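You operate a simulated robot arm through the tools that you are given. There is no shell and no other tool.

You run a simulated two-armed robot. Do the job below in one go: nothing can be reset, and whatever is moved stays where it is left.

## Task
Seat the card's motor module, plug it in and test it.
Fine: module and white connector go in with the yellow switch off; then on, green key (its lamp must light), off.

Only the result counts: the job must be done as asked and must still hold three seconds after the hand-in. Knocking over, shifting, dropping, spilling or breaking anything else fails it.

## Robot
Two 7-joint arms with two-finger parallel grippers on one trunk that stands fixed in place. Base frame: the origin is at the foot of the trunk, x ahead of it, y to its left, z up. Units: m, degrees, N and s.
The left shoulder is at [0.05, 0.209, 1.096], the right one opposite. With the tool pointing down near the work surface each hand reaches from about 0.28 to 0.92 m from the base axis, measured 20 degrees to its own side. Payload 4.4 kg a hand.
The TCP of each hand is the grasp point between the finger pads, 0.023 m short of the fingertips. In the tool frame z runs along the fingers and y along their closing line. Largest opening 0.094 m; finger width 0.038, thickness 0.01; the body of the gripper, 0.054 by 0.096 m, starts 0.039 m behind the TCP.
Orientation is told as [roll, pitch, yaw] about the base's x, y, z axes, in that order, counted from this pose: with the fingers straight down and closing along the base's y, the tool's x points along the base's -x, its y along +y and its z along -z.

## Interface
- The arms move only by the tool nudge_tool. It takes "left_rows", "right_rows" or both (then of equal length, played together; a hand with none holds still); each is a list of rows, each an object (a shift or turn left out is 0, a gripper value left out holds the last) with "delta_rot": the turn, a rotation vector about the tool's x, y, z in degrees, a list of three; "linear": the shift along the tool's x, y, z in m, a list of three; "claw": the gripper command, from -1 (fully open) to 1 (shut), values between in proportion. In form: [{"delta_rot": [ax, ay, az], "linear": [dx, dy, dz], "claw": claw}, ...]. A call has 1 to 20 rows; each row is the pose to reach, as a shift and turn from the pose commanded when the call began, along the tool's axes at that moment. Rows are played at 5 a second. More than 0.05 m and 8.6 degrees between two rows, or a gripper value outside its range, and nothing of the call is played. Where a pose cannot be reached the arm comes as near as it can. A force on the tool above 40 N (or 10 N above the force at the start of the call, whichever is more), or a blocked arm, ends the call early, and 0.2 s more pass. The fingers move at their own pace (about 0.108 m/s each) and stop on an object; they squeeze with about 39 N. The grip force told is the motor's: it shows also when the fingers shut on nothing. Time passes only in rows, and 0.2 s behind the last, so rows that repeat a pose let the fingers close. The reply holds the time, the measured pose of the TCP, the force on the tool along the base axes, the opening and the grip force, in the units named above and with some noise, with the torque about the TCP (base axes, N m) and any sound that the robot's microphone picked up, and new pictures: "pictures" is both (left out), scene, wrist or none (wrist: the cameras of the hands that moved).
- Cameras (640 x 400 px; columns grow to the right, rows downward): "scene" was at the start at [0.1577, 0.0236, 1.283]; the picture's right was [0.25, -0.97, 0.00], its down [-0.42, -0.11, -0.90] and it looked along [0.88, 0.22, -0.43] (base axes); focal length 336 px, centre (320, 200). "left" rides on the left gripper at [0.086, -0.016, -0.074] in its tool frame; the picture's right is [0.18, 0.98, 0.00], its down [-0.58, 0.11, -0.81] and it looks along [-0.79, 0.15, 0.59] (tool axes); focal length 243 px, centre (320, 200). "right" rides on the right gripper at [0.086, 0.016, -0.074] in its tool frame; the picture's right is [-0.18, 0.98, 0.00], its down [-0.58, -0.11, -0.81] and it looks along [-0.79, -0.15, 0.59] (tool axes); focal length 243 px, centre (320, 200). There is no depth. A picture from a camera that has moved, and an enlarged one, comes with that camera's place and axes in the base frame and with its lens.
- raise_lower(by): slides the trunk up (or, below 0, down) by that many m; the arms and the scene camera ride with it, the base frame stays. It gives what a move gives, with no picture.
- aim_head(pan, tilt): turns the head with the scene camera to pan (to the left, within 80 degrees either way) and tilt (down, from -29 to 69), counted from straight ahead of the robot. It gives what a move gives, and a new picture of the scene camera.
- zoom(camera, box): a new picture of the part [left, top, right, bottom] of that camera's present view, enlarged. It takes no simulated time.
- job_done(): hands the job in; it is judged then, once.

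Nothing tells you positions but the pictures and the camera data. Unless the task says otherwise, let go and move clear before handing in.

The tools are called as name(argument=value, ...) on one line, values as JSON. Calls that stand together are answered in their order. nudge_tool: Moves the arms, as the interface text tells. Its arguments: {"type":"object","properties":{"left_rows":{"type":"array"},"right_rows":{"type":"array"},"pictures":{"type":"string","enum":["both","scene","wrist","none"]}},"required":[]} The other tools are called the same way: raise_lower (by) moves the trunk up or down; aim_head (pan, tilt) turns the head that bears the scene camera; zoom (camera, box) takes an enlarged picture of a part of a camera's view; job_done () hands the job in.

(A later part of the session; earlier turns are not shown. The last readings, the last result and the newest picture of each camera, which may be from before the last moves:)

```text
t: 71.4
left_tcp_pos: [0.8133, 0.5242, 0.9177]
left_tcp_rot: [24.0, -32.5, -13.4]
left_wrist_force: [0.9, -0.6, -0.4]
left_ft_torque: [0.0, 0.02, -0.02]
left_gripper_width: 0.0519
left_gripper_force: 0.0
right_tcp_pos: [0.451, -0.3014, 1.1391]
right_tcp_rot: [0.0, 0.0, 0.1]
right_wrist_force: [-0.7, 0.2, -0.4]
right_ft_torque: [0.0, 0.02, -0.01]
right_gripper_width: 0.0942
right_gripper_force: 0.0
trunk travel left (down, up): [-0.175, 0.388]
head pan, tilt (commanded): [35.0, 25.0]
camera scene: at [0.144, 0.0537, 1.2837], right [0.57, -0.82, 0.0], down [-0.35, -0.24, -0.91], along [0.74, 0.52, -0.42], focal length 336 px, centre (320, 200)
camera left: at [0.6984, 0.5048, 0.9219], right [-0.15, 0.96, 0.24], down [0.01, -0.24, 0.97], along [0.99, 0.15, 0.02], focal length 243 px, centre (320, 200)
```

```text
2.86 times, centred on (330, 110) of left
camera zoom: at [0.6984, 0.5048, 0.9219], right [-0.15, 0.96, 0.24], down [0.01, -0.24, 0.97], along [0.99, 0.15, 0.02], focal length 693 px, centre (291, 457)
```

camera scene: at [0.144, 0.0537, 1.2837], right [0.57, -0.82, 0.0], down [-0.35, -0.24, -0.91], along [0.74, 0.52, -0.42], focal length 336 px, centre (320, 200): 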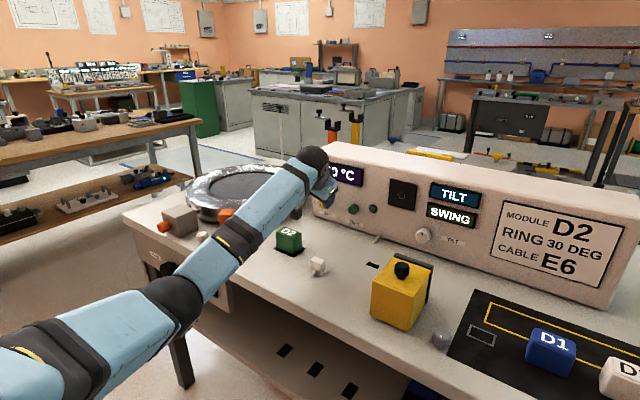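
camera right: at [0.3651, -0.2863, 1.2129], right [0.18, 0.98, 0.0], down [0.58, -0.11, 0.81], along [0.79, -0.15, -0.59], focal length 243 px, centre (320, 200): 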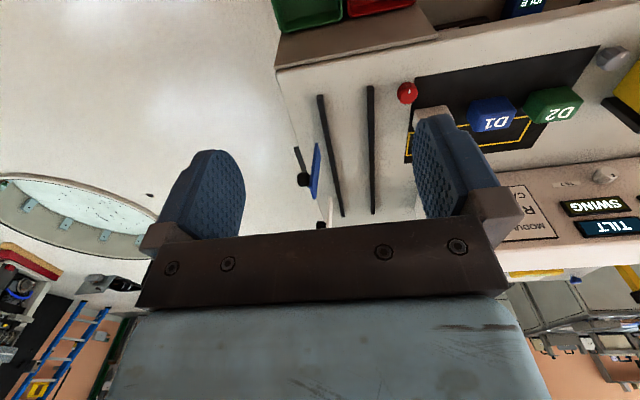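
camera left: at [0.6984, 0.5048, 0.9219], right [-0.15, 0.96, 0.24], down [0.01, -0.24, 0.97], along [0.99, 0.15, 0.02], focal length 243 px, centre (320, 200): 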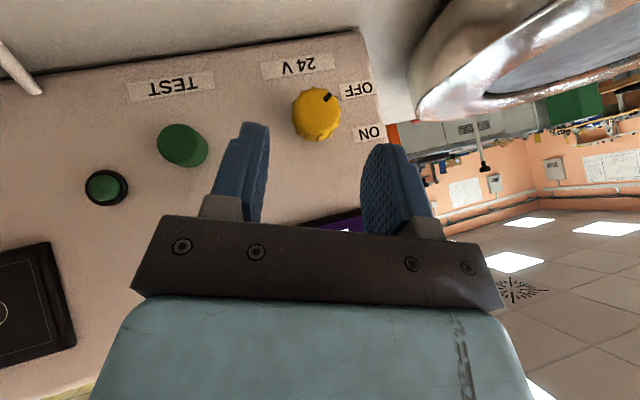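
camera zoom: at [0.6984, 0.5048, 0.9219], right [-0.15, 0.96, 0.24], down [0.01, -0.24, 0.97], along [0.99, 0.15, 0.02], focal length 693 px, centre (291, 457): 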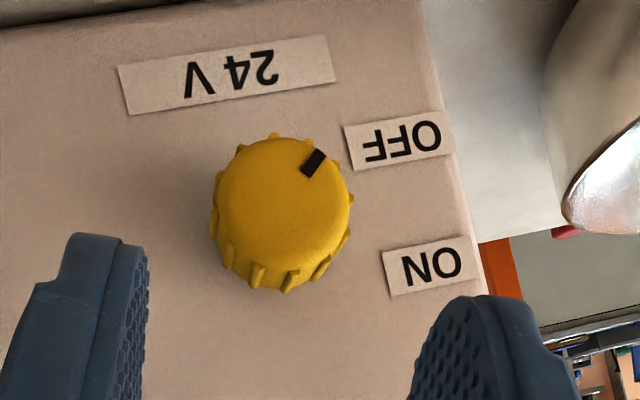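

The pointer stayed put, now about 55° round from straight down toward the labels, so it doesn't spring back. I'll swing back to −40° and regrip to turn it further.

nudge_tool(left_rows=[{"linear": [0.0018, 0.0053, 0.0025], "delta_rot": [6.14, 0, -4.3], "claw": -0.1}, {"linear": [0.0035, 0.0107, 0.005], "delta_rot": [12.28, 0, -8.6]}, {"linear": [0.0053, 0.016, 0.0076], "delta_rot": [18.4, 0, -12.9]}, {"linear": [0.007, 0.0213, 0.0101], "delta_rot": [24.57, 0, -17.2]}, {"linear": [0.0088, 0.0266, 0.0126], "delta_rot": [30.7, 0, -21.5]}, {"linear": [0.0106, 0.032, 0.0151], "delta_rot": [36.85, 0, -25.8]}, {"linear": [0.0123, 0.0373, 0.0177], "delta_rot": [43.0, 0, -30.1]}, {"linear": [0.0141, 0.0426, 0.0202], "delta_rot": [49.14, 0, -34.4]}, {"linear": [0.0141, 0.0426, 0.0202], "delta_rot": [49.14, 0, -34.4]}], pictures="both")

zoom(camera="left", box=[220, 40, 440, 180])

```text
t: 73.4
left_tcp_pos: [0.8116, 0.57, 0.9088]
left_tcp_rot: [-45.6, -26.1, 24.4]
left_wrist_force: [0.1, -0.3, 0.6]
left_ft_torque: [-0.02, 0.01, 0.0]
left_gripper_width: 0.0519
left_gripper_force: 0.1
right_tcp_pos: [0.4491, -0.3017, 1.1394]
right_tcp_rot: [0.0, 0.0, 0.0]
right_wrist_force: [0.1, 0.3, -0.6]
right_ft_torque: [0.03, 0.03, 0.01]
right_gripper_width: 0.0938
right_gripper_force: 0.1
trunk travel left (down, up): [-0.175, 0.388]
head pan, tilt (commanded): [35.0, 25.0]
camera scene: at [0.1439, 0.0536, 1.2837], right [0.57, -0.82, 0.0], down [-0.35, -0.24, -0.91], along [0.74, 0.52, -0.42], focal length 336 px, centre (320, 200)
camera left: at [0.698, 0.5672, 0.927], right [-0.15, 0.69, -0.71], down [0.01, 0.72, 0.69], along [0.99, 0.1, -0.12], focal length 243 px, centre (320, 200)
```

scene: 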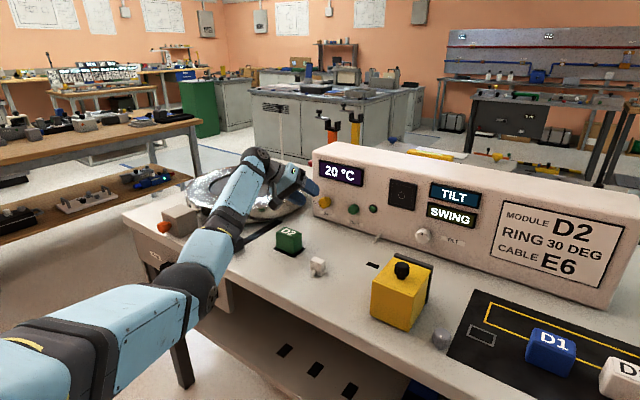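
left: 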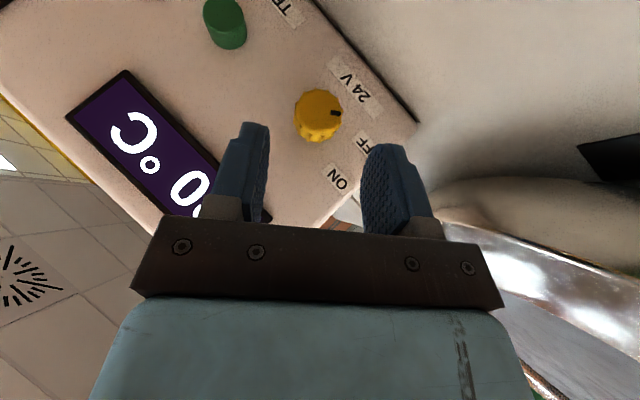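

```text
2.86 times, centred on (330, 110) of left
camera zoom: at [0.698, 0.5672, 0.927], right [-0.15, 0.69, -0.71], down [0.01, 0.72, 0.69], along [0.99, 0.1, -0.12], focal length 693 px, centre (291, 457)
```

zoom: 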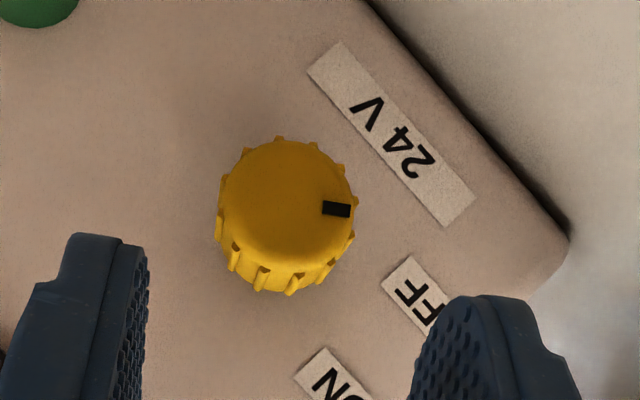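

nudge_tool(left_rows=[{"linear": [0, 0, 0.015]}, {"linear": [0, 0, 0.03]}, {"linear": [0, 0, 0.042]}, {"linear": [0, 0, 0.052]}, {"linear": [0, 0, 0.06]}, {"linear": [0, 0, 0.06]}, {"linear": [0, 0, 0.06], "claw": 0.5}, {"linear": [0, 0, 0.06], "claw": 1}, {"linear": [0, 0, 0.06], "claw": 1}], pictures="wrist")

zoom(camera="left", box=[240, 100, 400, 200])

```text
t: 75.4
left_tcp_pos: [0.8463, 0.5401, 0.8704]
left_tcp_rot: [-45.6, -26.2, 24.2]
left_wrist_force: [0.5, 0.2, -2.0]
left_ft_torque: [0.0, -0.3, -0.13]
left_gripper_width: 0.0319
left_gripper_force: 45.3
right_tcp_pos: [0.4499, -0.3012, 1.14]
right_tcp_rot: [-0.1, 0.0, 0.0]
right_wrist_force: [1.2, -0.4, 0.0]
right_ft_torque: [-0.05, -0.01, 0.01]
right_gripper_width: 0.0941
right_gripper_force: 0.0
trunk travel left (down, up): [-0.175, 0.388]
head pan, tilt (commanded): [35.0, 25.0]
camera left: at [0.7332, 0.5359, 0.8889], right [-0.15, 0.69, -0.71], down [0.01, 0.72, 0.69], along [0.99, 0.1, -0.12], focal length 243 px, centre (320, 200)
```

left: 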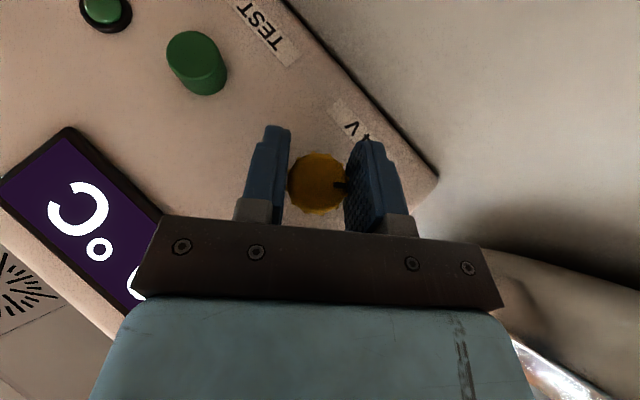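

```text
4.00 times, centred on (320, 150) of left
camera zoom: at [0.7332, 0.5359, 0.8889], right [-0.15, 0.69, -0.71], down [0.01, 0.72, 0.69], along [0.99, 0.1, -0.12], focal length 970 px, centre (320, 400)
```

zoom: 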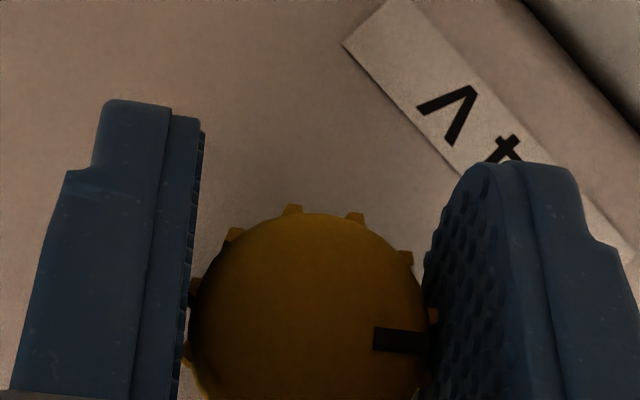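

Regripped. I'll turn another 30° and check.

nudge_tool(left_rows=[{"delta_rot": [-4.1, 0, 2.87], "claw": 1}, {"delta_rot": [-8.19, 0, 5.74]}, {"delta_rot": [-12.3, 0, 8.6]}, {"delta_rot": [-16.4, 0, 11.5]}, {"delta_rot": [-20.5, 0, 14.35]}, {"delta_rot": [-24.6, 0, 17.2]}, {"delta_rot": [-24.6, 0, 17.2]}], pictures="wrist")

zoom(camera="left", box=[240, 100, 400, 200])

```text
t: 77.0
left_tcp_pos: [0.8451, 0.5395, 0.8703]
left_tcp_rot: [-11.9, -34.4, 6.8]
left_wrist_force: [7.0, -0.4, -0.9]
left_ft_torque: [-0.05, -0.41, -0.68]
left_gripper_width: 0.0317
left_gripper_force: 44.8
right_tcp_pos: [0.4502, -0.3002, 1.1385]
right_tcp_rot: [0.0, 0.0, 0.1]
right_wrist_force: [-0.9, 0.7, 0.3]
right_ft_torque: [0.01, 0.01, -0.01]
right_gripper_width: 0.0939
right_gripper_force: 0.0
trunk travel left (down, up): [-0.175, 0.388]
head pan, tilt (commanded): [35.0, 25.0]
camera left: at [0.7332, 0.5267, 0.8838], right [-0.15, 0.95, -0.27], down [0.01, 0.28, 0.96], along [0.99, 0.14, -0.05], focal length 243 px, centre (320, 200)
```

left: 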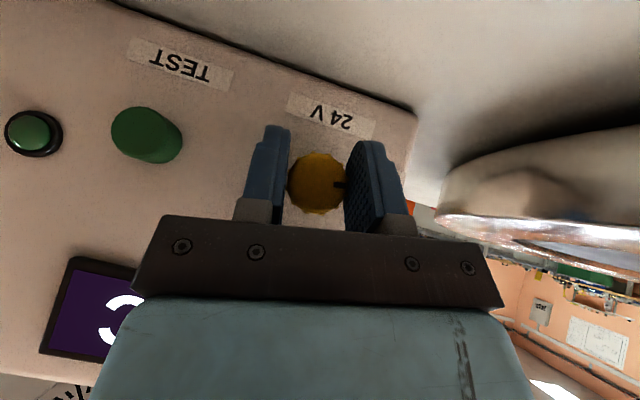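

```text
4.00 times, centred on (320, 150) of left
camera zoom: at [0.7332, 0.5267, 0.8838], right [-0.15, 0.95, -0.27], down [0.01, 0.28, 0.96], along [0.99, 0.14, -0.05], focal length 970 px, centre (320, 400)
```

zoom: 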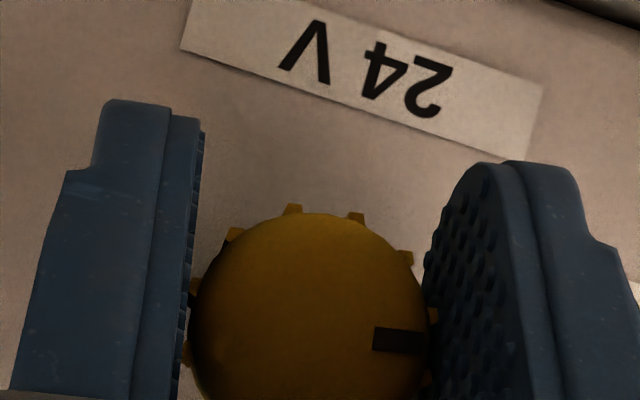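

nudge_tool(left_rows=[{"delta_rot": [-4.1, 0, 2.87], "claw": 1}, {"delta_rot": [-8.19, 0, 5.74]}, {"delta_rot": [-12.3, 0, 8.6]}, {"delta_rot": [-16.4, 0, 11.5]}, {"delta_rot": [-20.5, 0, 14.35]}, {"delta_rot": [-24.6, 0, 17.2]}, {"delta_rot": [-24.6, 0, 17.2]}], pictures="wrist")

zoom(camera="left", box=[240, 100, 400, 200])

zoom(camera="scene", box=[270, 130, 420, 260])

```text
t: 78.6
left_tcp_pos: [0.8456, 0.5391, 0.8712]
left_tcp_rot: [24.2, -32.8, -13.5]
left_wrist_force: [3.6, -4.3, 0.3]
left_ft_torque: [-1.64, -0.58, -0.22]
left_gripper_width: 0.0313
left_gripper_force: 44.7
right_tcp_pos: [0.4496, -0.3016, 1.1396]
right_tcp_rot: [0.0, 0.0, 0.1]
right_wrist_force: [-0.7, 0.0, 0.6]
right_ft_torque: [-0.01, 0.05, -0.02]
right_gripper_width: 0.0942
right_gripper_force: 0.1
trunk travel left (down, up): [-0.175, 0.388]
head pan, tilt (commanded): [35.0, 25.0]
camera left: at [0.7331, 0.5212, 0.8752], right [-0.15, 0.96, 0.24], down [0.01, -0.24, 0.97], along [0.99, 0.15, 0.02], focal length 243 px, centre (320, 200)
```

left: 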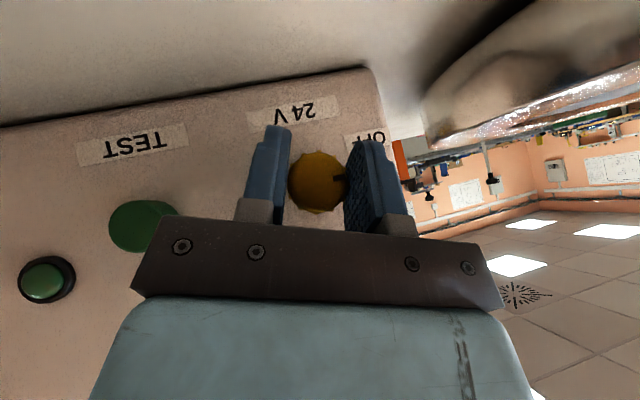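

```text
4.00 times, centred on (320, 150) of left
camera zoom: at [0.7331, 0.5212, 0.8752], right [-0.15, 0.96, 0.24], down [0.01, -0.24, 0.97], along [0.99, 0.15, 0.02], focal length 970 px, centre (320, 400)
```

zoom: 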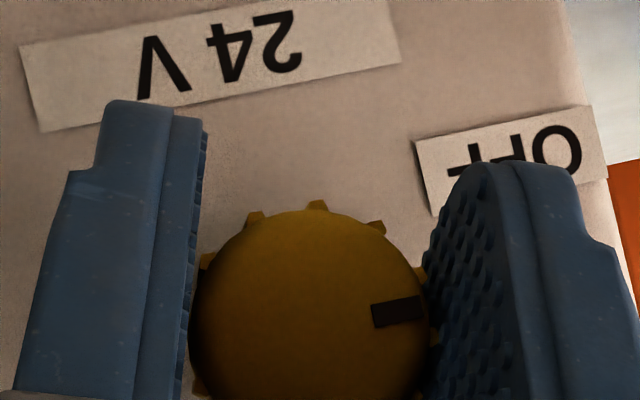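

```text
3.08 times, centred on (345, 195) of scene
camera zoom: at [0.1443, 0.0535, 1.2837], right [0.57, -0.82, 0.0], down [-0.35, -0.24, -0.91], along [0.74, 0.52, -0.42], focal length 1033 px, centre (243, 215)
```

zoom: 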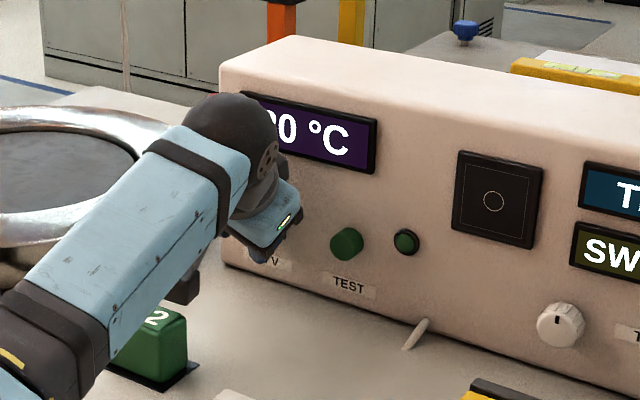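

The torque jumped to 1.6 N·m and the pads slipped about 8°, so the knob is against its ON stop with the pointer toward "ON". I'll relax the twist, release, back off and check.

nudge_tool(left_rows=[{"delta_rot": [4.1, 0, -2.87], "claw": 1}, {"delta_rot": [6.5, 0, -4.6]}, {"delta_rot": [6.5, 0, -4.6], "claw": -0.1}, {"delta_rot": [6.5, 0, -4.6], "claw": -0.1}], pictures="none")

nudge_tool(left_rows=[{"linear": [0, 0, -0.01]}, {"linear": [0, 0, -0.025]}, {"linear": [0, 0, -0.045]}, {"linear": [0, 0, -0.06]}, {"linear": [0, 0, -0.06]}], pictures="both")

zoom(camera="left", box=[220, 40, 440, 180])

```text
t: 79.6
left_tcp_pos: [0.8459, 0.541, 0.8713]
left_tcp_rot: [14.9, -34.1, -8.3]
left_wrist_force: [-0.1, -0.7, 0.2]
left_ft_torque: [-0.02, 0.0, -0.02]
left_gripper_width: 0.0516
left_gripper_force: 0.0
right_tcp_pos: [0.4505, -0.3008, 1.1397]
right_tcp_rot: [0.0, -0.1, 0.0]
right_wrist_force: [-0.3, 0.3, 0.2]
right_ft_torque: [0.03, -0.02, 0.01]
right_gripper_width: 0.0939
right_gripper_force: 0.0
trunk travel left (down, up): [-0.175, 0.388]
head pan, tilt (commanded): [35.0, 25.0]
```

```text
t: 80.8
left_tcp_pos: [0.811, 0.528, 0.9187]
left_tcp_rot: [14.9, -34.2, -8.3]
left_wrist_force: [-0.1, 0.0, 0.5]
left_ft_torque: [-0.03, -0.01, 0.05]
left_gripper_width: 0.0517
left_gripper_force: 0.0
right_tcp_pos: [0.4503, -0.3018, 1.1385]
right_tcp_rot: [-0.1, 0.0, -0.1]
right_wrist_force: [-0.1, 0.4, -0.8]
right_ft_torque: [0.04, 0.0, 0.03]
right_gripper_width: 0.0937
right_gripper_force: 0.0
trunk travel left (down, up): [-0.175, 0.388]
head pan, tilt (commanded): [35.0, 25.0]
camera scene: at [0.144, 0.0537, 1.2837], right [0.57, -0.82, 0.0], down [-0.35, -0.24, -0.91], along [0.74, 0.52, -0.42], focal length 336 px, centre (320, 200)
camera left: at [0.6978, 0.5114, 0.926], right [-0.15, 0.98, 0.1], down [0.01, -0.1, 0.99], along [0.99, 0.15, 0.0], focal length 243 px, centre (320, 200)
```

scene: 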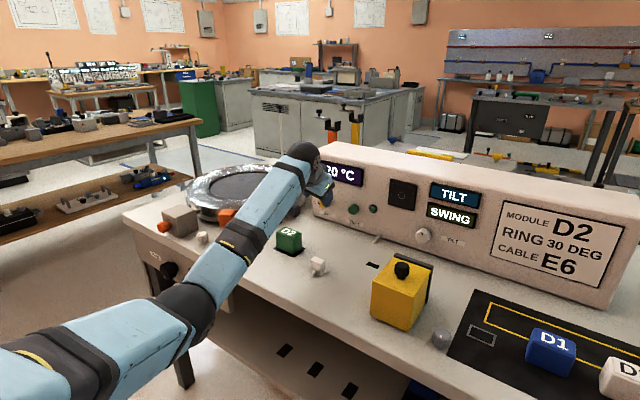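
left: 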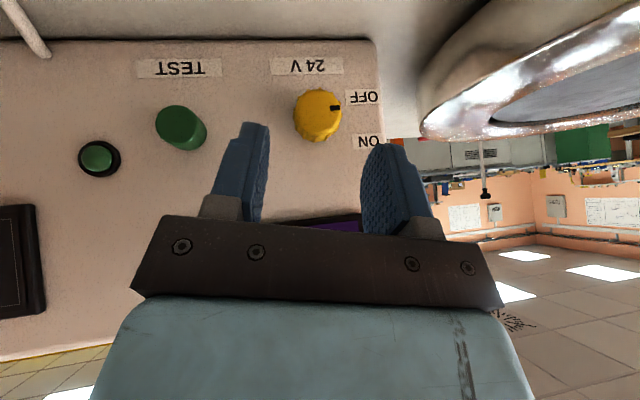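

```text
2.86 times, centred on (330, 110) of left
camera zoom: at [0.6978, 0.5114, 0.926], right [-0.15, 0.98, 0.1], down [0.01, -0.1, 0.99], along [0.99, 0.15, 0.0], focal length 693 px, centre (291, 457)
```

zoom: 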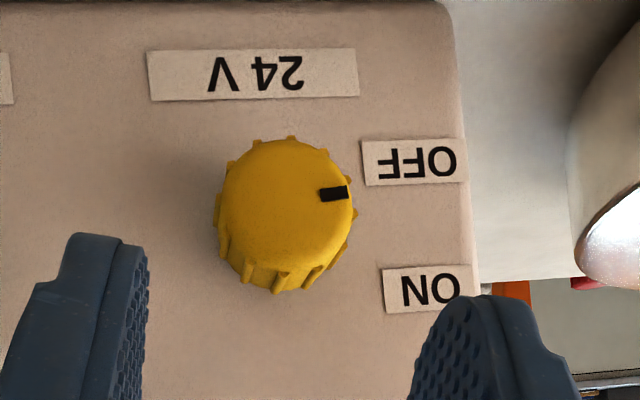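

The knob's stop is at pointer-left, 90° from OFF, and the switch is now there. Next I'll close the fingers, level the hand and move in front of the green TEST key.

nudge_tool(left_rows=[{"linear": [0.0028, -0.017, 0.0052], "delta_rot": [2, 0, -1.4], "claw": 0.5}, {"linear": [0.0057, -0.0339, 0.0105], "delta_rot": [4, 0, -2.8], "claw": 1}, {"linear": [0.0085, -0.0509, 0.0157], "delta_rot": [6, 0, -4.2], "claw": 1}, {"linear": [0.0114, -0.0678, 0.021], "delta_rot": [8, 0, -5.6], "claw": 1}, {"linear": [0.0142, -0.0848, 0.0262], "delta_rot": [9.88, 0, -6.92], "claw": 1}, {"linear": [0.0142, -0.0848, 0.0262], "delta_rot": [9.88, 0, -6.92], "claw": 1}], pictures="both")

zoom(camera="left", box=[220, 60, 440, 200])

zoom(camera="scene", box=[300, 160, 396, 220])

```text
t: 82.2
left_tcp_pos: [0.8147, 0.4525, 0.8727]
left_tcp_rot: [0.1, -35.2, 0.2]
left_wrist_force: [-0.2, -0.3, 0.7]
left_ft_torque: [-0.01, 0.0, 0.02]
left_gripper_width: 0.0
left_gripper_force: 39.1
right_tcp_pos: [0.45, -0.3017, 1.1395]
right_tcp_rot: [0.1, 0.0, 0.0]
right_wrist_force: [-0.6, 0.2, -0.3]
right_ft_torque: [-0.02, -0.02, 0.0]
right_gripper_width: 0.0942
right_gripper_force: 0.1
trunk travel left (down, up): [-0.175, 0.388]
head pan, tilt (commanded): [35.0, 25.0]
camera scene: at [0.1439, 0.0536, 1.2837], right [0.57, -0.82, 0.0], down [-0.35, -0.24, -0.91], along [0.74, 0.52, -0.42], focal length 336 px, centre (320, 200)
camera left: at [0.702, 0.437, 0.8826], right [-0.15, 0.98, -0.1], down [0.01, 0.11, 0.99], along [0.99, 0.15, -0.03], focal length 243 px, centre (320, 200)
```

scene: 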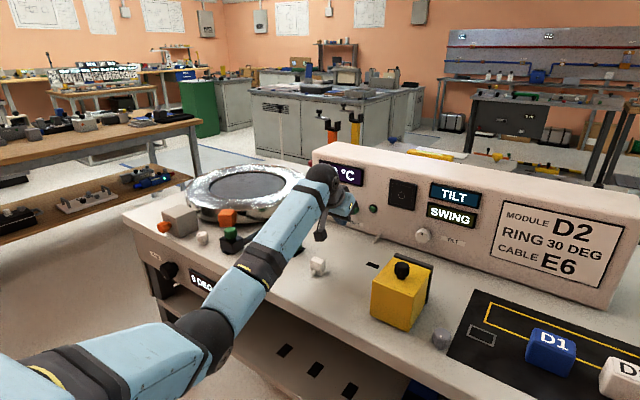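
left: 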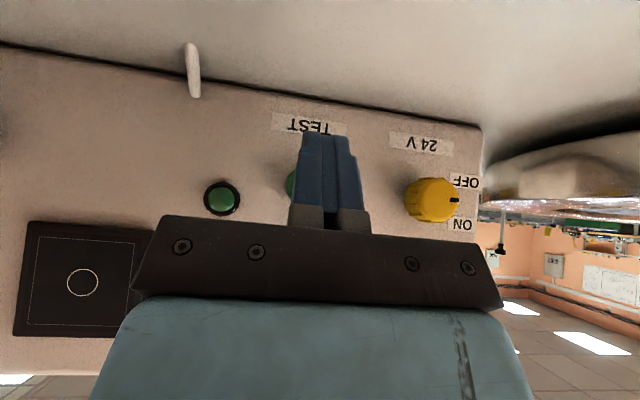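

```text
2.86 times, centred on (330, 130) of left
camera zoom: at [0.702, 0.437, 0.8826], right [-0.15, 0.98, -0.1], down [0.01, 0.11, 0.99], along [0.99, 0.15, -0.03], focal length 693 px, centre (291, 400)
```

zoom: 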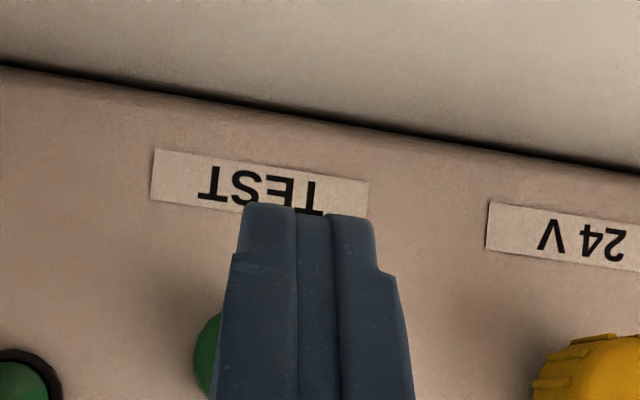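

```text
6.67 times, centred on (348, 190) of scene
camera zoom: at [0.1439, 0.0536, 1.2837], right [0.57, -0.82, 0.0], down [-0.35, -0.24, -0.91], along [0.74, 0.52, -0.42], focal length 2237 px, centre (133, 267)
```

zoom: 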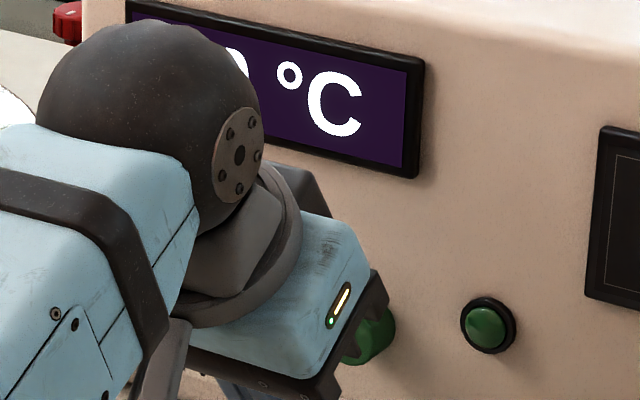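

The fingertips are right in front of the green key. I'll push straight toward the panel in small steps, watching the lamp and the force.

nudge_tool(left_rows=[{"linear": [-0.0098, 0, 0.0069]}, {"linear": [-0.0147, 0, 0.0103]}, {"linear": [-0.018, 0, 0.0126]}, {"linear": [-0.0197, 0, 0.0138]}, {"linear": [-0.0213, 0, 0.0149]}, {"linear": [-0.0213, 0, 0.0149]}], pictures="wrist")

zoom(camera="scene", box=[300, 160, 396, 220])

```text
t: 83.6
left_tcp_pos: [0.8396, 0.4532, 0.8728]
left_tcp_rot: [0.2, -35.1, 0.0]
left_wrist_force: [-20.3, -1.9, -1.0]
left_ft_torque: [0.04, 0.19, -0.03]
left_gripper_width: 0.0
left_gripper_force: 38.2
right_tcp_pos: [0.4478, -0.3022, 1.1391]
right_tcp_rot: [0.1, -0.1, 0.0]
right_wrist_force: [0.7, -0.3, 0.3]
right_ft_torque: [0.01, 0.05, 0.0]
right_gripper_width: 0.0941
right_gripper_force: 0.0
trunk travel left (down, up): [-0.175, 0.388]
head pan, tilt (commanded): [35.0, 25.0]
heard: click
camera left: at [0.7268, 0.4376, 0.8833], right [-0.15, 0.98, -0.1], down [0.01, 0.11, 0.99], along [0.99, 0.15, -0.03], focal length 243 px, centre (320, 200)
```

left: 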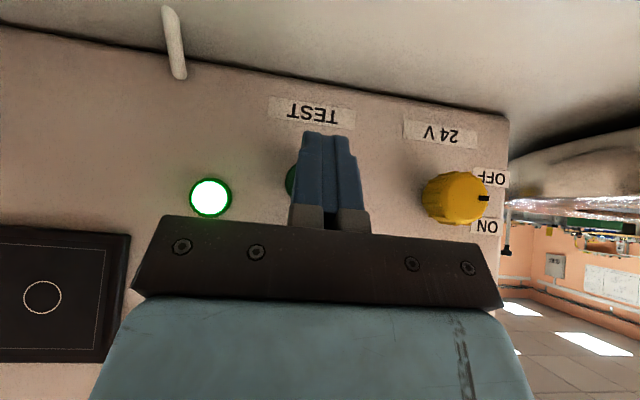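

```text
6.67 times, centred on (348, 190) of scene
camera zoom: at [0.1423, 0.0536, 1.2839], right [0.57, -0.82, 0.0], down [-0.34, -0.24, -0.91], along [0.74, 0.52, -0.42], focal length 2237 px, centre (133, 267)
```

zoom: 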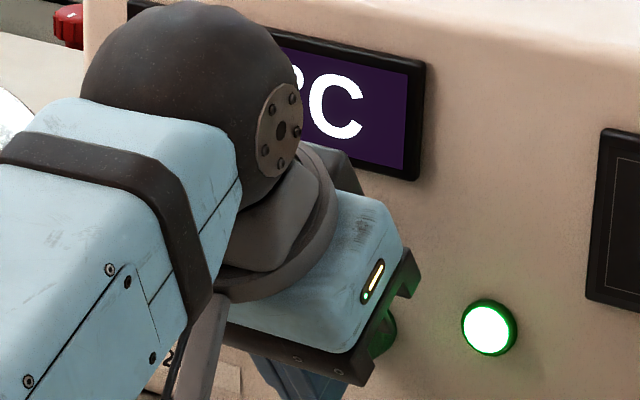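

The lamp lit green and I heard a click. I'll hold briefly, then back off.

nudge_tool(left_rows=[{"linear": [0, 0, 0]}, {"linear": [0, 0, 0]}, {"linear": [0, 0, 0]}], pictures="none")

nudge_tool(left_rows=[{"linear": [0.005, 0, -0.0035]}, {"linear": [0.0131, 0, -0.0092]}, {"linear": [0.0213, 0, -0.0149]}, {"linear": [0.028, 0, -0.0196]}, {"linear": [0.028, 0, -0.0196]}], pictures="both")

```text
t: 84.4
left_tcp_pos: [0.8408, 0.4525, 0.8708]
left_tcp_rot: [0.1, -35.1, 0.2]
left_wrist_force: [-25.2, -1.0, -6.2]
left_ft_torque: [0.0, 0.35, -0.02]
left_gripper_width: 0.0
left_gripper_force: 38.5
right_tcp_pos: [0.449, -0.3016, 1.14]
right_tcp_rot: [-0.1, -0.1, 0.0]
right_wrist_force: [-0.5, 0.5, -0.3]
right_ft_torque: [-0.01, -0.04, 0.02]
right_gripper_width: 0.0936
right_gripper_force: 0.2
trunk travel left (down, up): [-0.175, 0.388]
head pan, tilt (commanded): [35.0, 25.0]
```

```text
t: 85.6
left_tcp_pos: [0.8073, 0.4537, 0.8724]
left_tcp_rot: [0.1, -35.1, 0.0]
left_wrist_force: [-1.2, 0.4, 0.4]
left_ft_torque: [-0.01, 0.0, -0.01]
left_gripper_width: 0.0
left_gripper_force: 38.9
right_tcp_pos: [0.449, -0.3016, 1.1392]
right_tcp_rot: [0.0, 0.0, 0.0]
right_wrist_force: [0.2, -0.8, 1.3]
right_ft_torque: [0.05, 0.01, -0.02]
right_gripper_width: 0.0937
right_gripper_force: 0.1
trunk travel left (down, up): [-0.175, 0.388]
head pan, tilt (commanded): [35.0, 25.0]
camera scene: at [0.144, 0.0536, 1.2837], right [0.57, -0.82, 0.0], down [-0.35, -0.24, -0.91], along [0.74, 0.52, -0.42], focal length 336 px, centre (320, 200)
camera left: at [0.6939, 0.4374, 0.8835], right [-0.15, 0.98, -0.1], down [0.01, 0.11, 0.99], along [0.99, 0.15, -0.03], focal length 243 px, centre (320, 200)
```

scene: 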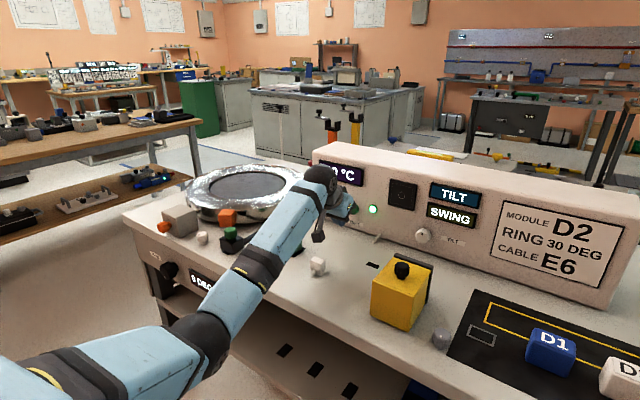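
left: 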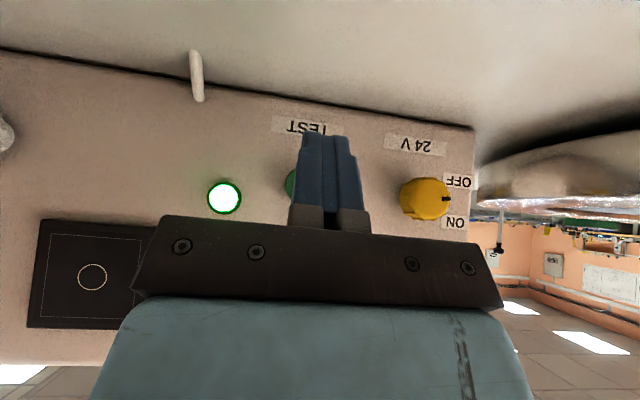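

The lamp stays lit after I release the key. Next I'll turn the switch off: regrip the knob from the +20° side and turn it counter-clockwise.

nudge_tool(left_rows=[{"linear": [-0.0074, 0.012, -0.014], "delta_rot": [-2, 0, 1.4], "claw": 1}, {"linear": [-0.0148, 0.027, -0.022], "delta_rot": [-6, 0, 4.2], "claw": 0.4}, {"linear": [-0.0222, 0.042, -0.028], "delta_rot": [-10, 0, 7.0], "claw": -0.1}, {"linear": [-0.0296, 0.057, -0.0338], "delta_rot": [-14, 0, 9.8], "claw": -0.1}, {"linear": [-0.0296, 0.0702, -0.0338], "delta_rot": [-16.4, 0, 11.5], "claw": -0.1}, {"linear": [-0.0296, 0.0702, -0.0338], "delta_rot": [-16.4, 0, 11.5], "claw": -0.1}], pictures="both")

zoom(camera="left", box=[220, 40, 440, 180])

```text
t: 87.0
left_tcp_pos: [0.811, 0.5236, 0.9174]
left_tcp_rot: [24.2, -32.6, -13.5]
left_wrist_force: [0.0, -0.1, 0.2]
left_ft_torque: [0.03, -0.01, 0.01]
left_gripper_width: 0.0517
left_gripper_force: 0.1
right_tcp_pos: [0.4506, -0.3006, 1.1385]
right_tcp_rot: [0.1, 0.0, 0.0]
right_wrist_force: [-0.3, -0.1, -0.2]
right_ft_torque: [-0.01, 0.01, -0.02]
right_gripper_width: 0.094
right_gripper_force: 0.1
trunk travel left (down, up): [-0.175, 0.388]
head pan, tilt (commanded): [35.0, 25.0]
camera scene: at [0.1439, 0.0536, 1.2837], right [0.57, -0.82, 0.0], down [-0.35, -0.24, -0.91], along [0.74, 0.52, -0.42], focal length 336 px, centre (320, 200)
camera left: at [0.6979, 0.505, 0.9216], right [-0.15, 0.96, 0.24], down [0.01, -0.24, 0.97], along [0.99, 0.15, 0.02], focal length 243 px, centre (320, 200)
```

scene: 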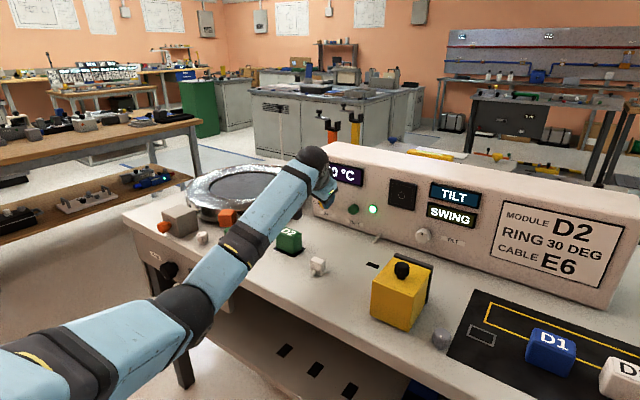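
left: 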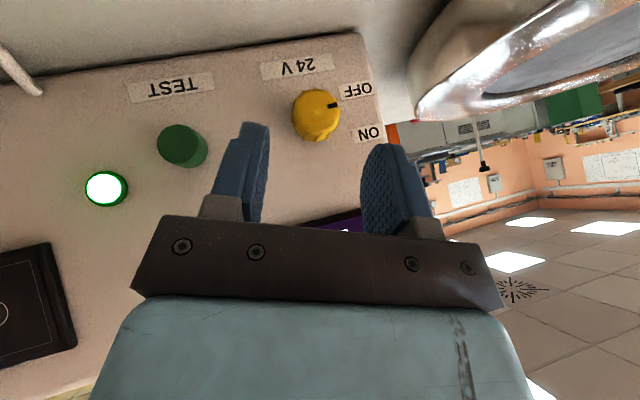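

```text
2.86 times, centred on (330, 110) of left
camera zoom: at [0.6979, 0.505, 0.9216], right [-0.15, 0.96, 0.24], down [0.01, -0.24, 0.97], along [0.99, 0.15, 0.02], focal length 693 px, centre (291, 457)
```

zoom: 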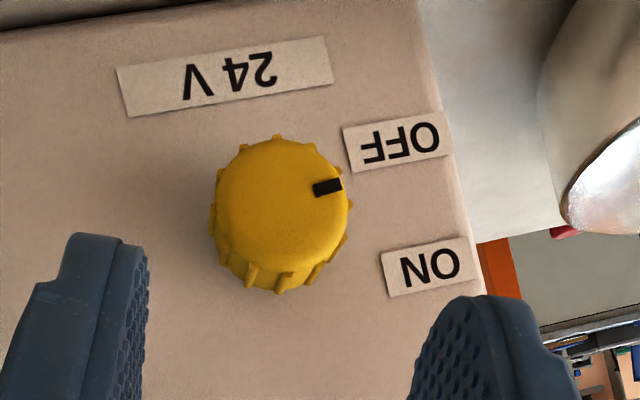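

nudge_tool(left_rows=[{"linear": [0, 0, 0.015]}, {"linear": [0, 0, 0.03]}, {"linear": [0, 0, 0.042]}, {"linear": [0, 0, 0.052]}, {"linear": [0, 0, 0.06]}, {"linear": [0, 0, 0.06]}, {"linear": [0, 0, 0.06], "claw": 0.5}, {"linear": [0, 0, 0.06], "claw": 1}, {"linear": [0, 0, 0.06], "claw": 1}], pictures="wrist")

```text
t: 89.0
left_tcp_pos: [0.8467, 0.5403, 0.8694]
left_tcp_rot: [24.1, -32.5, -13.5]
left_wrist_force: [-5.2, -8.3, -4.2]
left_ft_torque: [0.0, 0.02, -0.61]
left_gripper_width: 0.0318
left_gripper_force: 45.2
right_tcp_pos: [0.45, -0.3023, 1.1386]
right_tcp_rot: [0.0, 0.0, 0.0]
right_wrist_force: [-1.0, 0.8, -0.4]
right_ft_torque: [0.01, -0.02, -0.03]
right_gripper_width: 0.094
right_gripper_force: 0.1
trunk travel left (down, up): [-0.175, 0.388]
head pan, tilt (commanded): [35.0, 25.0]
camera left: at [0.7328, 0.5214, 0.8751], right [-0.15, 0.96, 0.24], down [0.01, -0.24, 0.97], along [0.99, 0.15, 0.02], focal length 243 px, centre (320, 200)
```

left: 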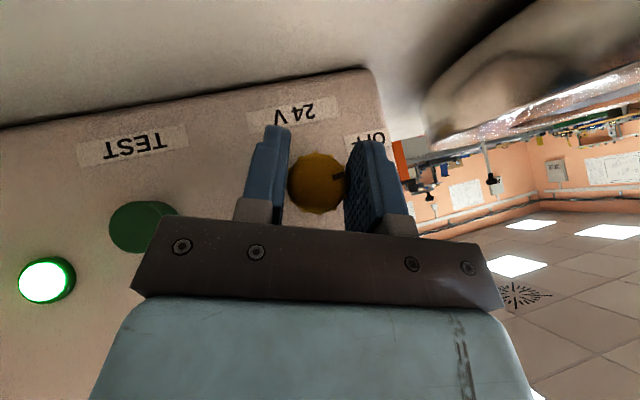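

Gripped again. I'll turn counter-clockwise by 60°, from φ = +20° to −40°.

nudge_tool(left_rows=[{"delta_rot": [4.1, 0, -2.87], "claw": 1}, {"delta_rot": [8.19, 0, -5.74]}, {"delta_rot": [12.3, 0, -8.6]}, {"delta_rot": [16.4, 0, -11.5]}, {"delta_rot": [20.5, 0, -14.35]}, {"delta_rot": [24.6, 0, -17.2]}, {"delta_rot": [28.7, 0, -20.1]}, {"delta_rot": [32.8, 0, -23.0]}, {"delta_rot": [36.9, 0, -25.8]}, {"delta_rot": [41.0, 0, -28.7]}, {"delta_rot": [45.0, 0, -31.6]}, {"delta_rot": [49.1, 0, -34.4]}, {"delta_rot": [49.1, 0, -34.4]}], pictures="both")

zoom(camera="left", box=[240, 100, 400, 200])

```text
t: 91.8
left_tcp_pos: [0.8454, 0.541, 0.8708]
left_tcp_rot: [-45.6, -26.2, 24.3]
left_wrist_force: [-3.5, -2.3, -3.8]
left_ft_torque: [-0.05, -0.24, 0.0]
left_gripper_width: 0.0318
left_gripper_force: 45.4
right_tcp_pos: [0.4491, -0.301, 1.1393]
right_tcp_rot: [0.0, -0.1, 0.0]
right_wrist_force: [-0.1, 0.2, 0.1]
right_ft_torque: [0.02, -0.01, 0.0]
right_gripper_width: 0.0941
right_gripper_force: 0.1
trunk travel left (down, up): [-0.175, 0.388]
head pan, tilt (commanded): [35.0, 25.0]
camera scene: at [0.1442, 0.0538, 1.2837], right [0.57, -0.82, 0.0], down [-0.35, -0.24, -0.91], along [0.74, 0.52, -0.42], focal length 336 px, centre (320, 200)
camera left: at [0.7328, 0.5357, 0.8889], right [-0.15, 0.69, -0.71], down [0.01, 0.72, 0.69], along [0.99, 0.1, -0.12], focal length 243 px, centre (320, 200)
```

scene: 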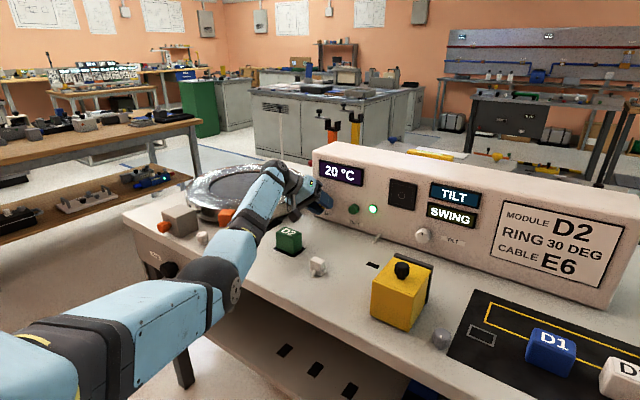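
left: 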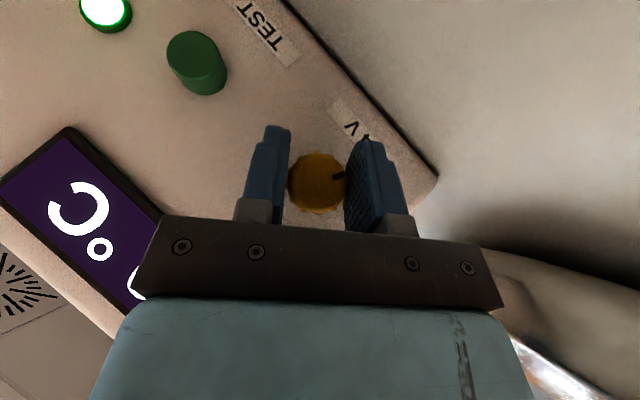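

```text
4.00 times, centred on (320, 150) of left
camera zoom: at [0.7328, 0.5357, 0.8889], right [-0.15, 0.69, -0.71], down [0.01, 0.72, 0.69], along [0.99, 0.1, -0.12], focal length 970 px, centre (320, 400)
```

zoom: 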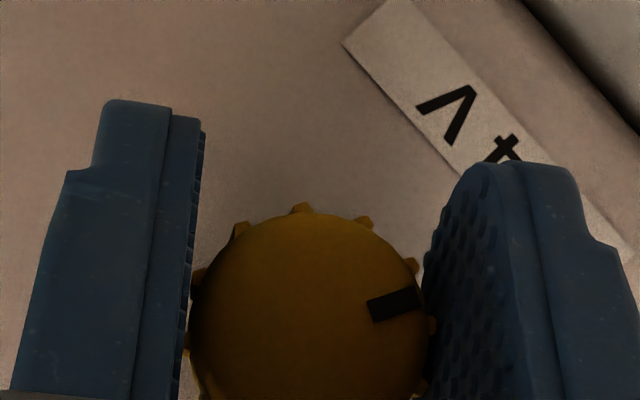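

About 30° still remains to the OFF position. I'll release, back off, swing round and regrip to finish the turn.

nudge_tool(left_rows=[{"claw": -0.1}, {"claw": -0.1}, {"linear": [0, 0, -0.01]}, {"linear": [0, 0, -0.025]}, {"linear": [0, 0, -0.045]}, {"linear": [0, 0, -0.06]}, {"linear": [0, 0, -0.06]}], pictures="none")

nudge_tool(left_rows=[{"linear": [0.0014, -0.0054, 0.002], "delta_rot": [-5.86, 0, 4.1]}, {"linear": [0.0029, -0.0108, 0.0041], "delta_rot": [-11.7, 0, 8.2]}, {"linear": [0.0043, -0.0162, 0.0061], "delta_rot": [-17.6, 0, 12.3]}, {"linear": [0.0057, -0.0215, 0.0082], "delta_rot": [-23.4, 0, 16.4]}, {"linear": [0.0071, -0.0269, 0.0102], "delta_rot": [-29.3, 0, 20.5]}, {"linear": [0.0086, -0.0323, 0.0123], "delta_rot": [-35.1, 0, 24.6]}, {"linear": [0.01, -0.0377, 0.0143], "delta_rot": [-41.0, 0, 28.7]}, {"linear": [0.01, -0.0377, 0.0143], "delta_rot": [-41.0, 0, 28.7]}], pictures="both")

zoom(camera="left", box=[220, 40, 440, 180])

```text
t: 93.4
left_tcp_pos: [0.8111, 0.5717, 0.9077]
left_tcp_rot: [-45.5, -26.2, 24.3]
left_wrist_force: [-0.3, 0.3, 0.0]
left_ft_torque: [0.02, 0.02, -0.02]
left_gripper_width: 0.0518
left_gripper_force: 0.1
right_tcp_pos: [0.4509, -0.3008, 1.1382]
right_tcp_rot: [0.0, 0.0, 0.0]
right_wrist_force: [-0.3, -0.1, -0.2]
right_ft_torque: [0.03, 0.0, -0.02]
right_gripper_width: 0.0939
right_gripper_force: 0.1
trunk travel left (down, up): [-0.175, 0.388]
head pan, tilt (commanded): [35.0, 25.0]
```

```text
t: 95.2
left_tcp_pos: [0.8117, 0.5327, 0.9189]
left_tcp_rot: [12.6, -34.5, -7.0]
left_wrist_force: [0.1, -0.8, 0.7]
left_ft_torque: [0.0, 0.0, 0.03]
left_gripper_width: 0.0518
left_gripper_force: 0.1
right_tcp_pos: [0.4501, -0.3017, 1.1398]
right_tcp_rot: [0.0, -0.1, 0.0]
right_wrist_force: [0.0, 0.5, -0.9]
right_ft_torque: [0.03, 0.03, -0.02]
right_gripper_width: 0.0941
right_gripper_force: 0.1
trunk travel left (down, up): [-0.175, 0.388]
head pan, tilt (commanded): [35.0, 25.0]
camera scene: at [0.144, 0.0537, 1.2837], right [0.57, -0.82, 0.0], down [-0.35, -0.24, -0.91], along [0.74, 0.52, -0.42], focal length 336 px, centre (320, 200)
camera left: at [0.6983, 0.5142, 0.9268], right [-0.15, 0.99, 0.07], down [0.01, -0.07, 1.0], along [0.99, 0.15, 0.0], focal length 243 px, centre (320, 200)
```

scene: 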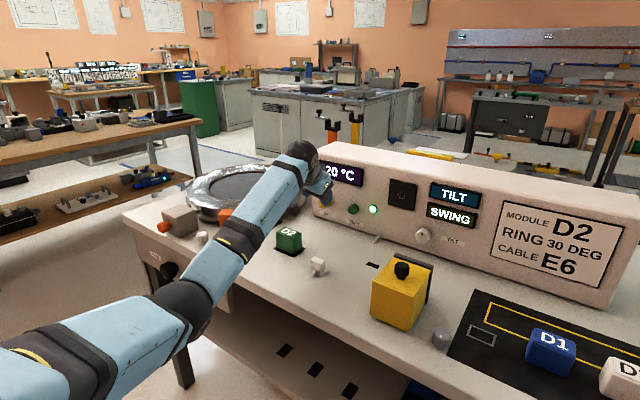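
left: 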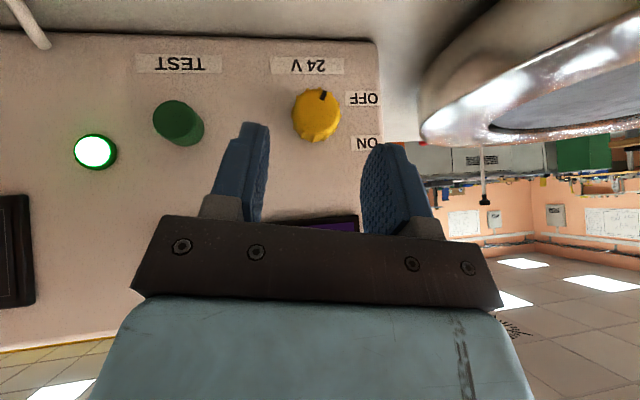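

```text
2.86 times, centred on (330, 110) of left
camera zoom: at [0.6983, 0.5142, 0.9268], right [-0.15, 0.99, 0.07], down [0.01, -0.07, 1.0], along [0.99, 0.15, 0.0], focal length 693 px, centre (291, 457)
```

zoom: 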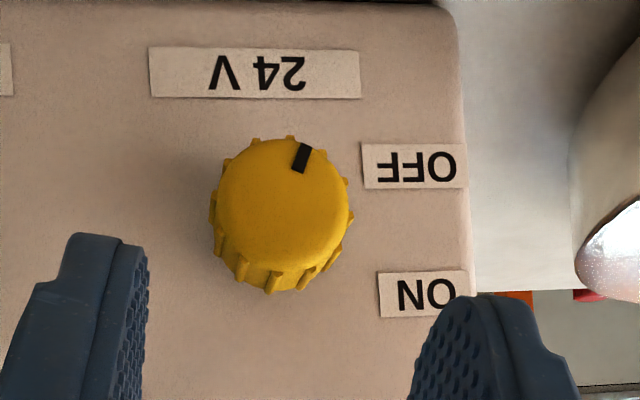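

nudge_tool(left_rows=[{"linear": [0, 0, 0.015]}, {"linear": [0, 0, 0.03]}, {"linear": [0, 0, 0.042]}, {"linear": [0, 0, 0.052]}, {"linear": [0, 0, 0.06]}, {"linear": [0, 0, 0.06]}, {"linear": [0, 0, 0.06], "claw": 0.5}, {"linear": [0, 0, 0.06], "claw": 1}, {"linear": [0, 0, 0.06], "claw": 1}], pictures="none")

nudge_tool(left_rows=[{"delta_rot": [4.1, 0, -2.87], "claw": 1}, {"delta_rot": [8.19, 0, -5.74]}, {"delta_rot": [12.3, 0, -8.6]}, {"delta_rot": [16.4, 0, -11.5]}, {"delta_rot": [20.5, 0, -14.35]}, {"delta_rot": [20.5, 0, -14.35]}], pictures="wrist")

zoom(camera="left", box=[240, 100, 400, 200])

```text
t: 97.2
left_tcp_pos: [0.847, 0.5401, 0.8705]
left_tcp_rot: [12.6, -34.5, -7.0]
left_wrist_force: [-0.4, -1.7, -0.5]
left_ft_torque: [0.0, 0.31, -0.43]
left_gripper_width: 0.0309
left_gripper_force: 44.7
right_tcp_pos: [0.4495, -0.3012, 1.1402]
right_tcp_rot: [0.0, 0.1, 0.0]
right_wrist_force: [-0.3, 0.5, 0.0]
right_ft_torque: [-0.01, 0.04, -0.02]
right_gripper_width: 0.0943
right_gripper_force: 0.0
trunk travel left (down, up): [-0.175, 0.388]
head pan, tilt (commanded): [35.0, 25.0]
```

```text
t: 98.6
left_tcp_pos: [0.8467, 0.5399, 0.8713]
left_tcp_rot: [-17.8, -33.9, 10.3]
left_wrist_force: [7.1, 0.6, 1.7]
left_ft_torque: [0.3, 0.37, -0.4]
left_gripper_width: 0.0311
left_gripper_force: 45.5
right_tcp_pos: [0.4505, -0.3025, 1.1375]
right_tcp_rot: [0.0, 0.0, 0.0]
right_wrist_force: [-0.4, 0.4, 0.1]
right_ft_torque: [0.04, -0.01, -0.03]
right_gripper_width: 0.094
right_gripper_force: 0.0
trunk travel left (down, up): [-0.175, 0.388]
head pan, tilt (commanded): [35.0, 25.0]
camera left: at [0.7329, 0.528, 0.8854], right [-0.15, 0.92, -0.35], down [0.01, 0.36, 0.93], along [0.99, 0.14, -0.07], focal length 243 px, centre (320, 200)
```

left: 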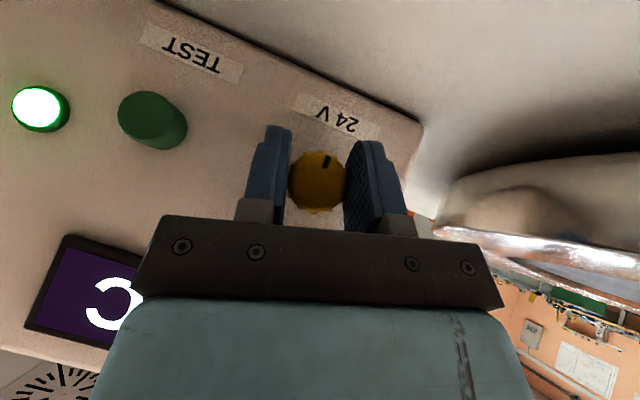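

```text
4.00 times, centred on (320, 150) of left
camera zoom: at [0.7329, 0.528, 0.8854], right [-0.15, 0.92, -0.35], down [0.01, 0.36, 0.93], along [0.99, 0.14, -0.07], focal length 970 px, centre (320, 400)
```

zoom: 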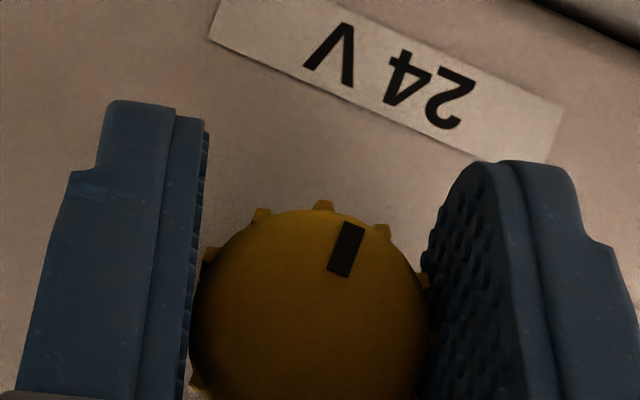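

nudge_tool(left_rows=[{"delta_rot": [3.3, 0, -2.3], "claw": 1}, {"delta_rot": [6.55, 0, -4.6]}, {"delta_rot": [9.8, 0, -6.9]}, {"delta_rot": [9.8, 0, -6.9]}], pictures="wrist")

zoom(camera="left", box=[240, 100, 400, 200])

```text
t: 99.6
left_tcp_pos: [0.8454, 0.5397, 0.8698]
left_tcp_rot: [-31.6, -30.8, 17.6]
left_wrist_force: [1.9, -3.1, -2.8]
left_ft_torque: [1.3, 0.24, -0.84]
left_gripper_width: 0.0316
left_gripper_force: 44.8
right_tcp_pos: [0.4499, -0.3013, 1.1392]
right_tcp_rot: [0.0, 0.0, 0.0]
right_wrist_force: [0.1, 0.6, -0.3]
right_ft_torque: [-0.02, 0.0, 0.01]
right_gripper_width: 0.0941
right_gripper_force: 0.2
trunk travel left (down, up): [-0.175, 0.388]
head pan, tilt (commanded): [35.0, 25.0]
camera left: at [0.7329, 0.5313, 0.8873], right [-0.15, 0.83, -0.54], down [0.01, 0.55, 0.84], along [0.99, 0.12, -0.09], focal length 243 px, centre (320, 200)
```

left: 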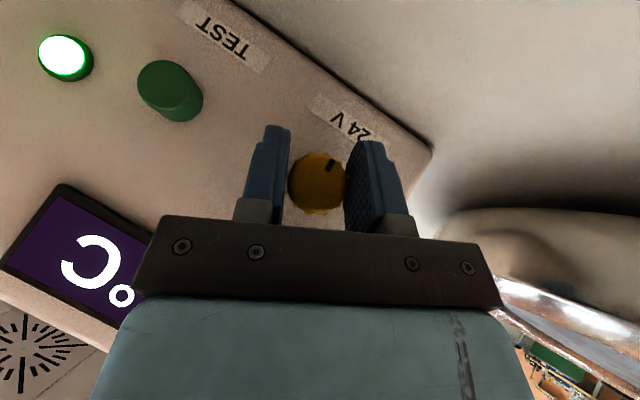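

```text
4.00 times, centred on (320, 150) of left
camera zoom: at [0.7329, 0.5313, 0.8873], right [-0.15, 0.83, -0.54], down [0.01, 0.55, 0.84], along [0.99, 0.12, -0.09], focal length 970 px, centre (320, 400)
```

zoom: 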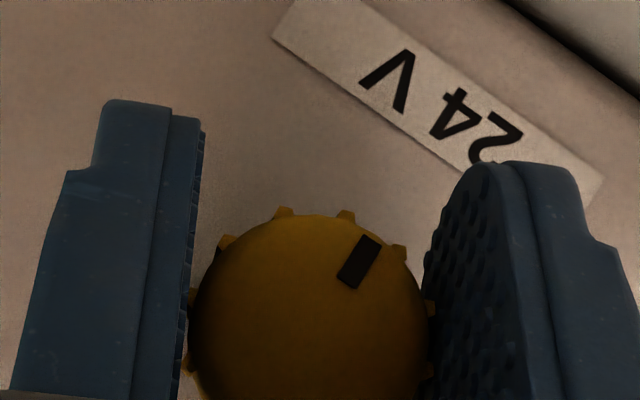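

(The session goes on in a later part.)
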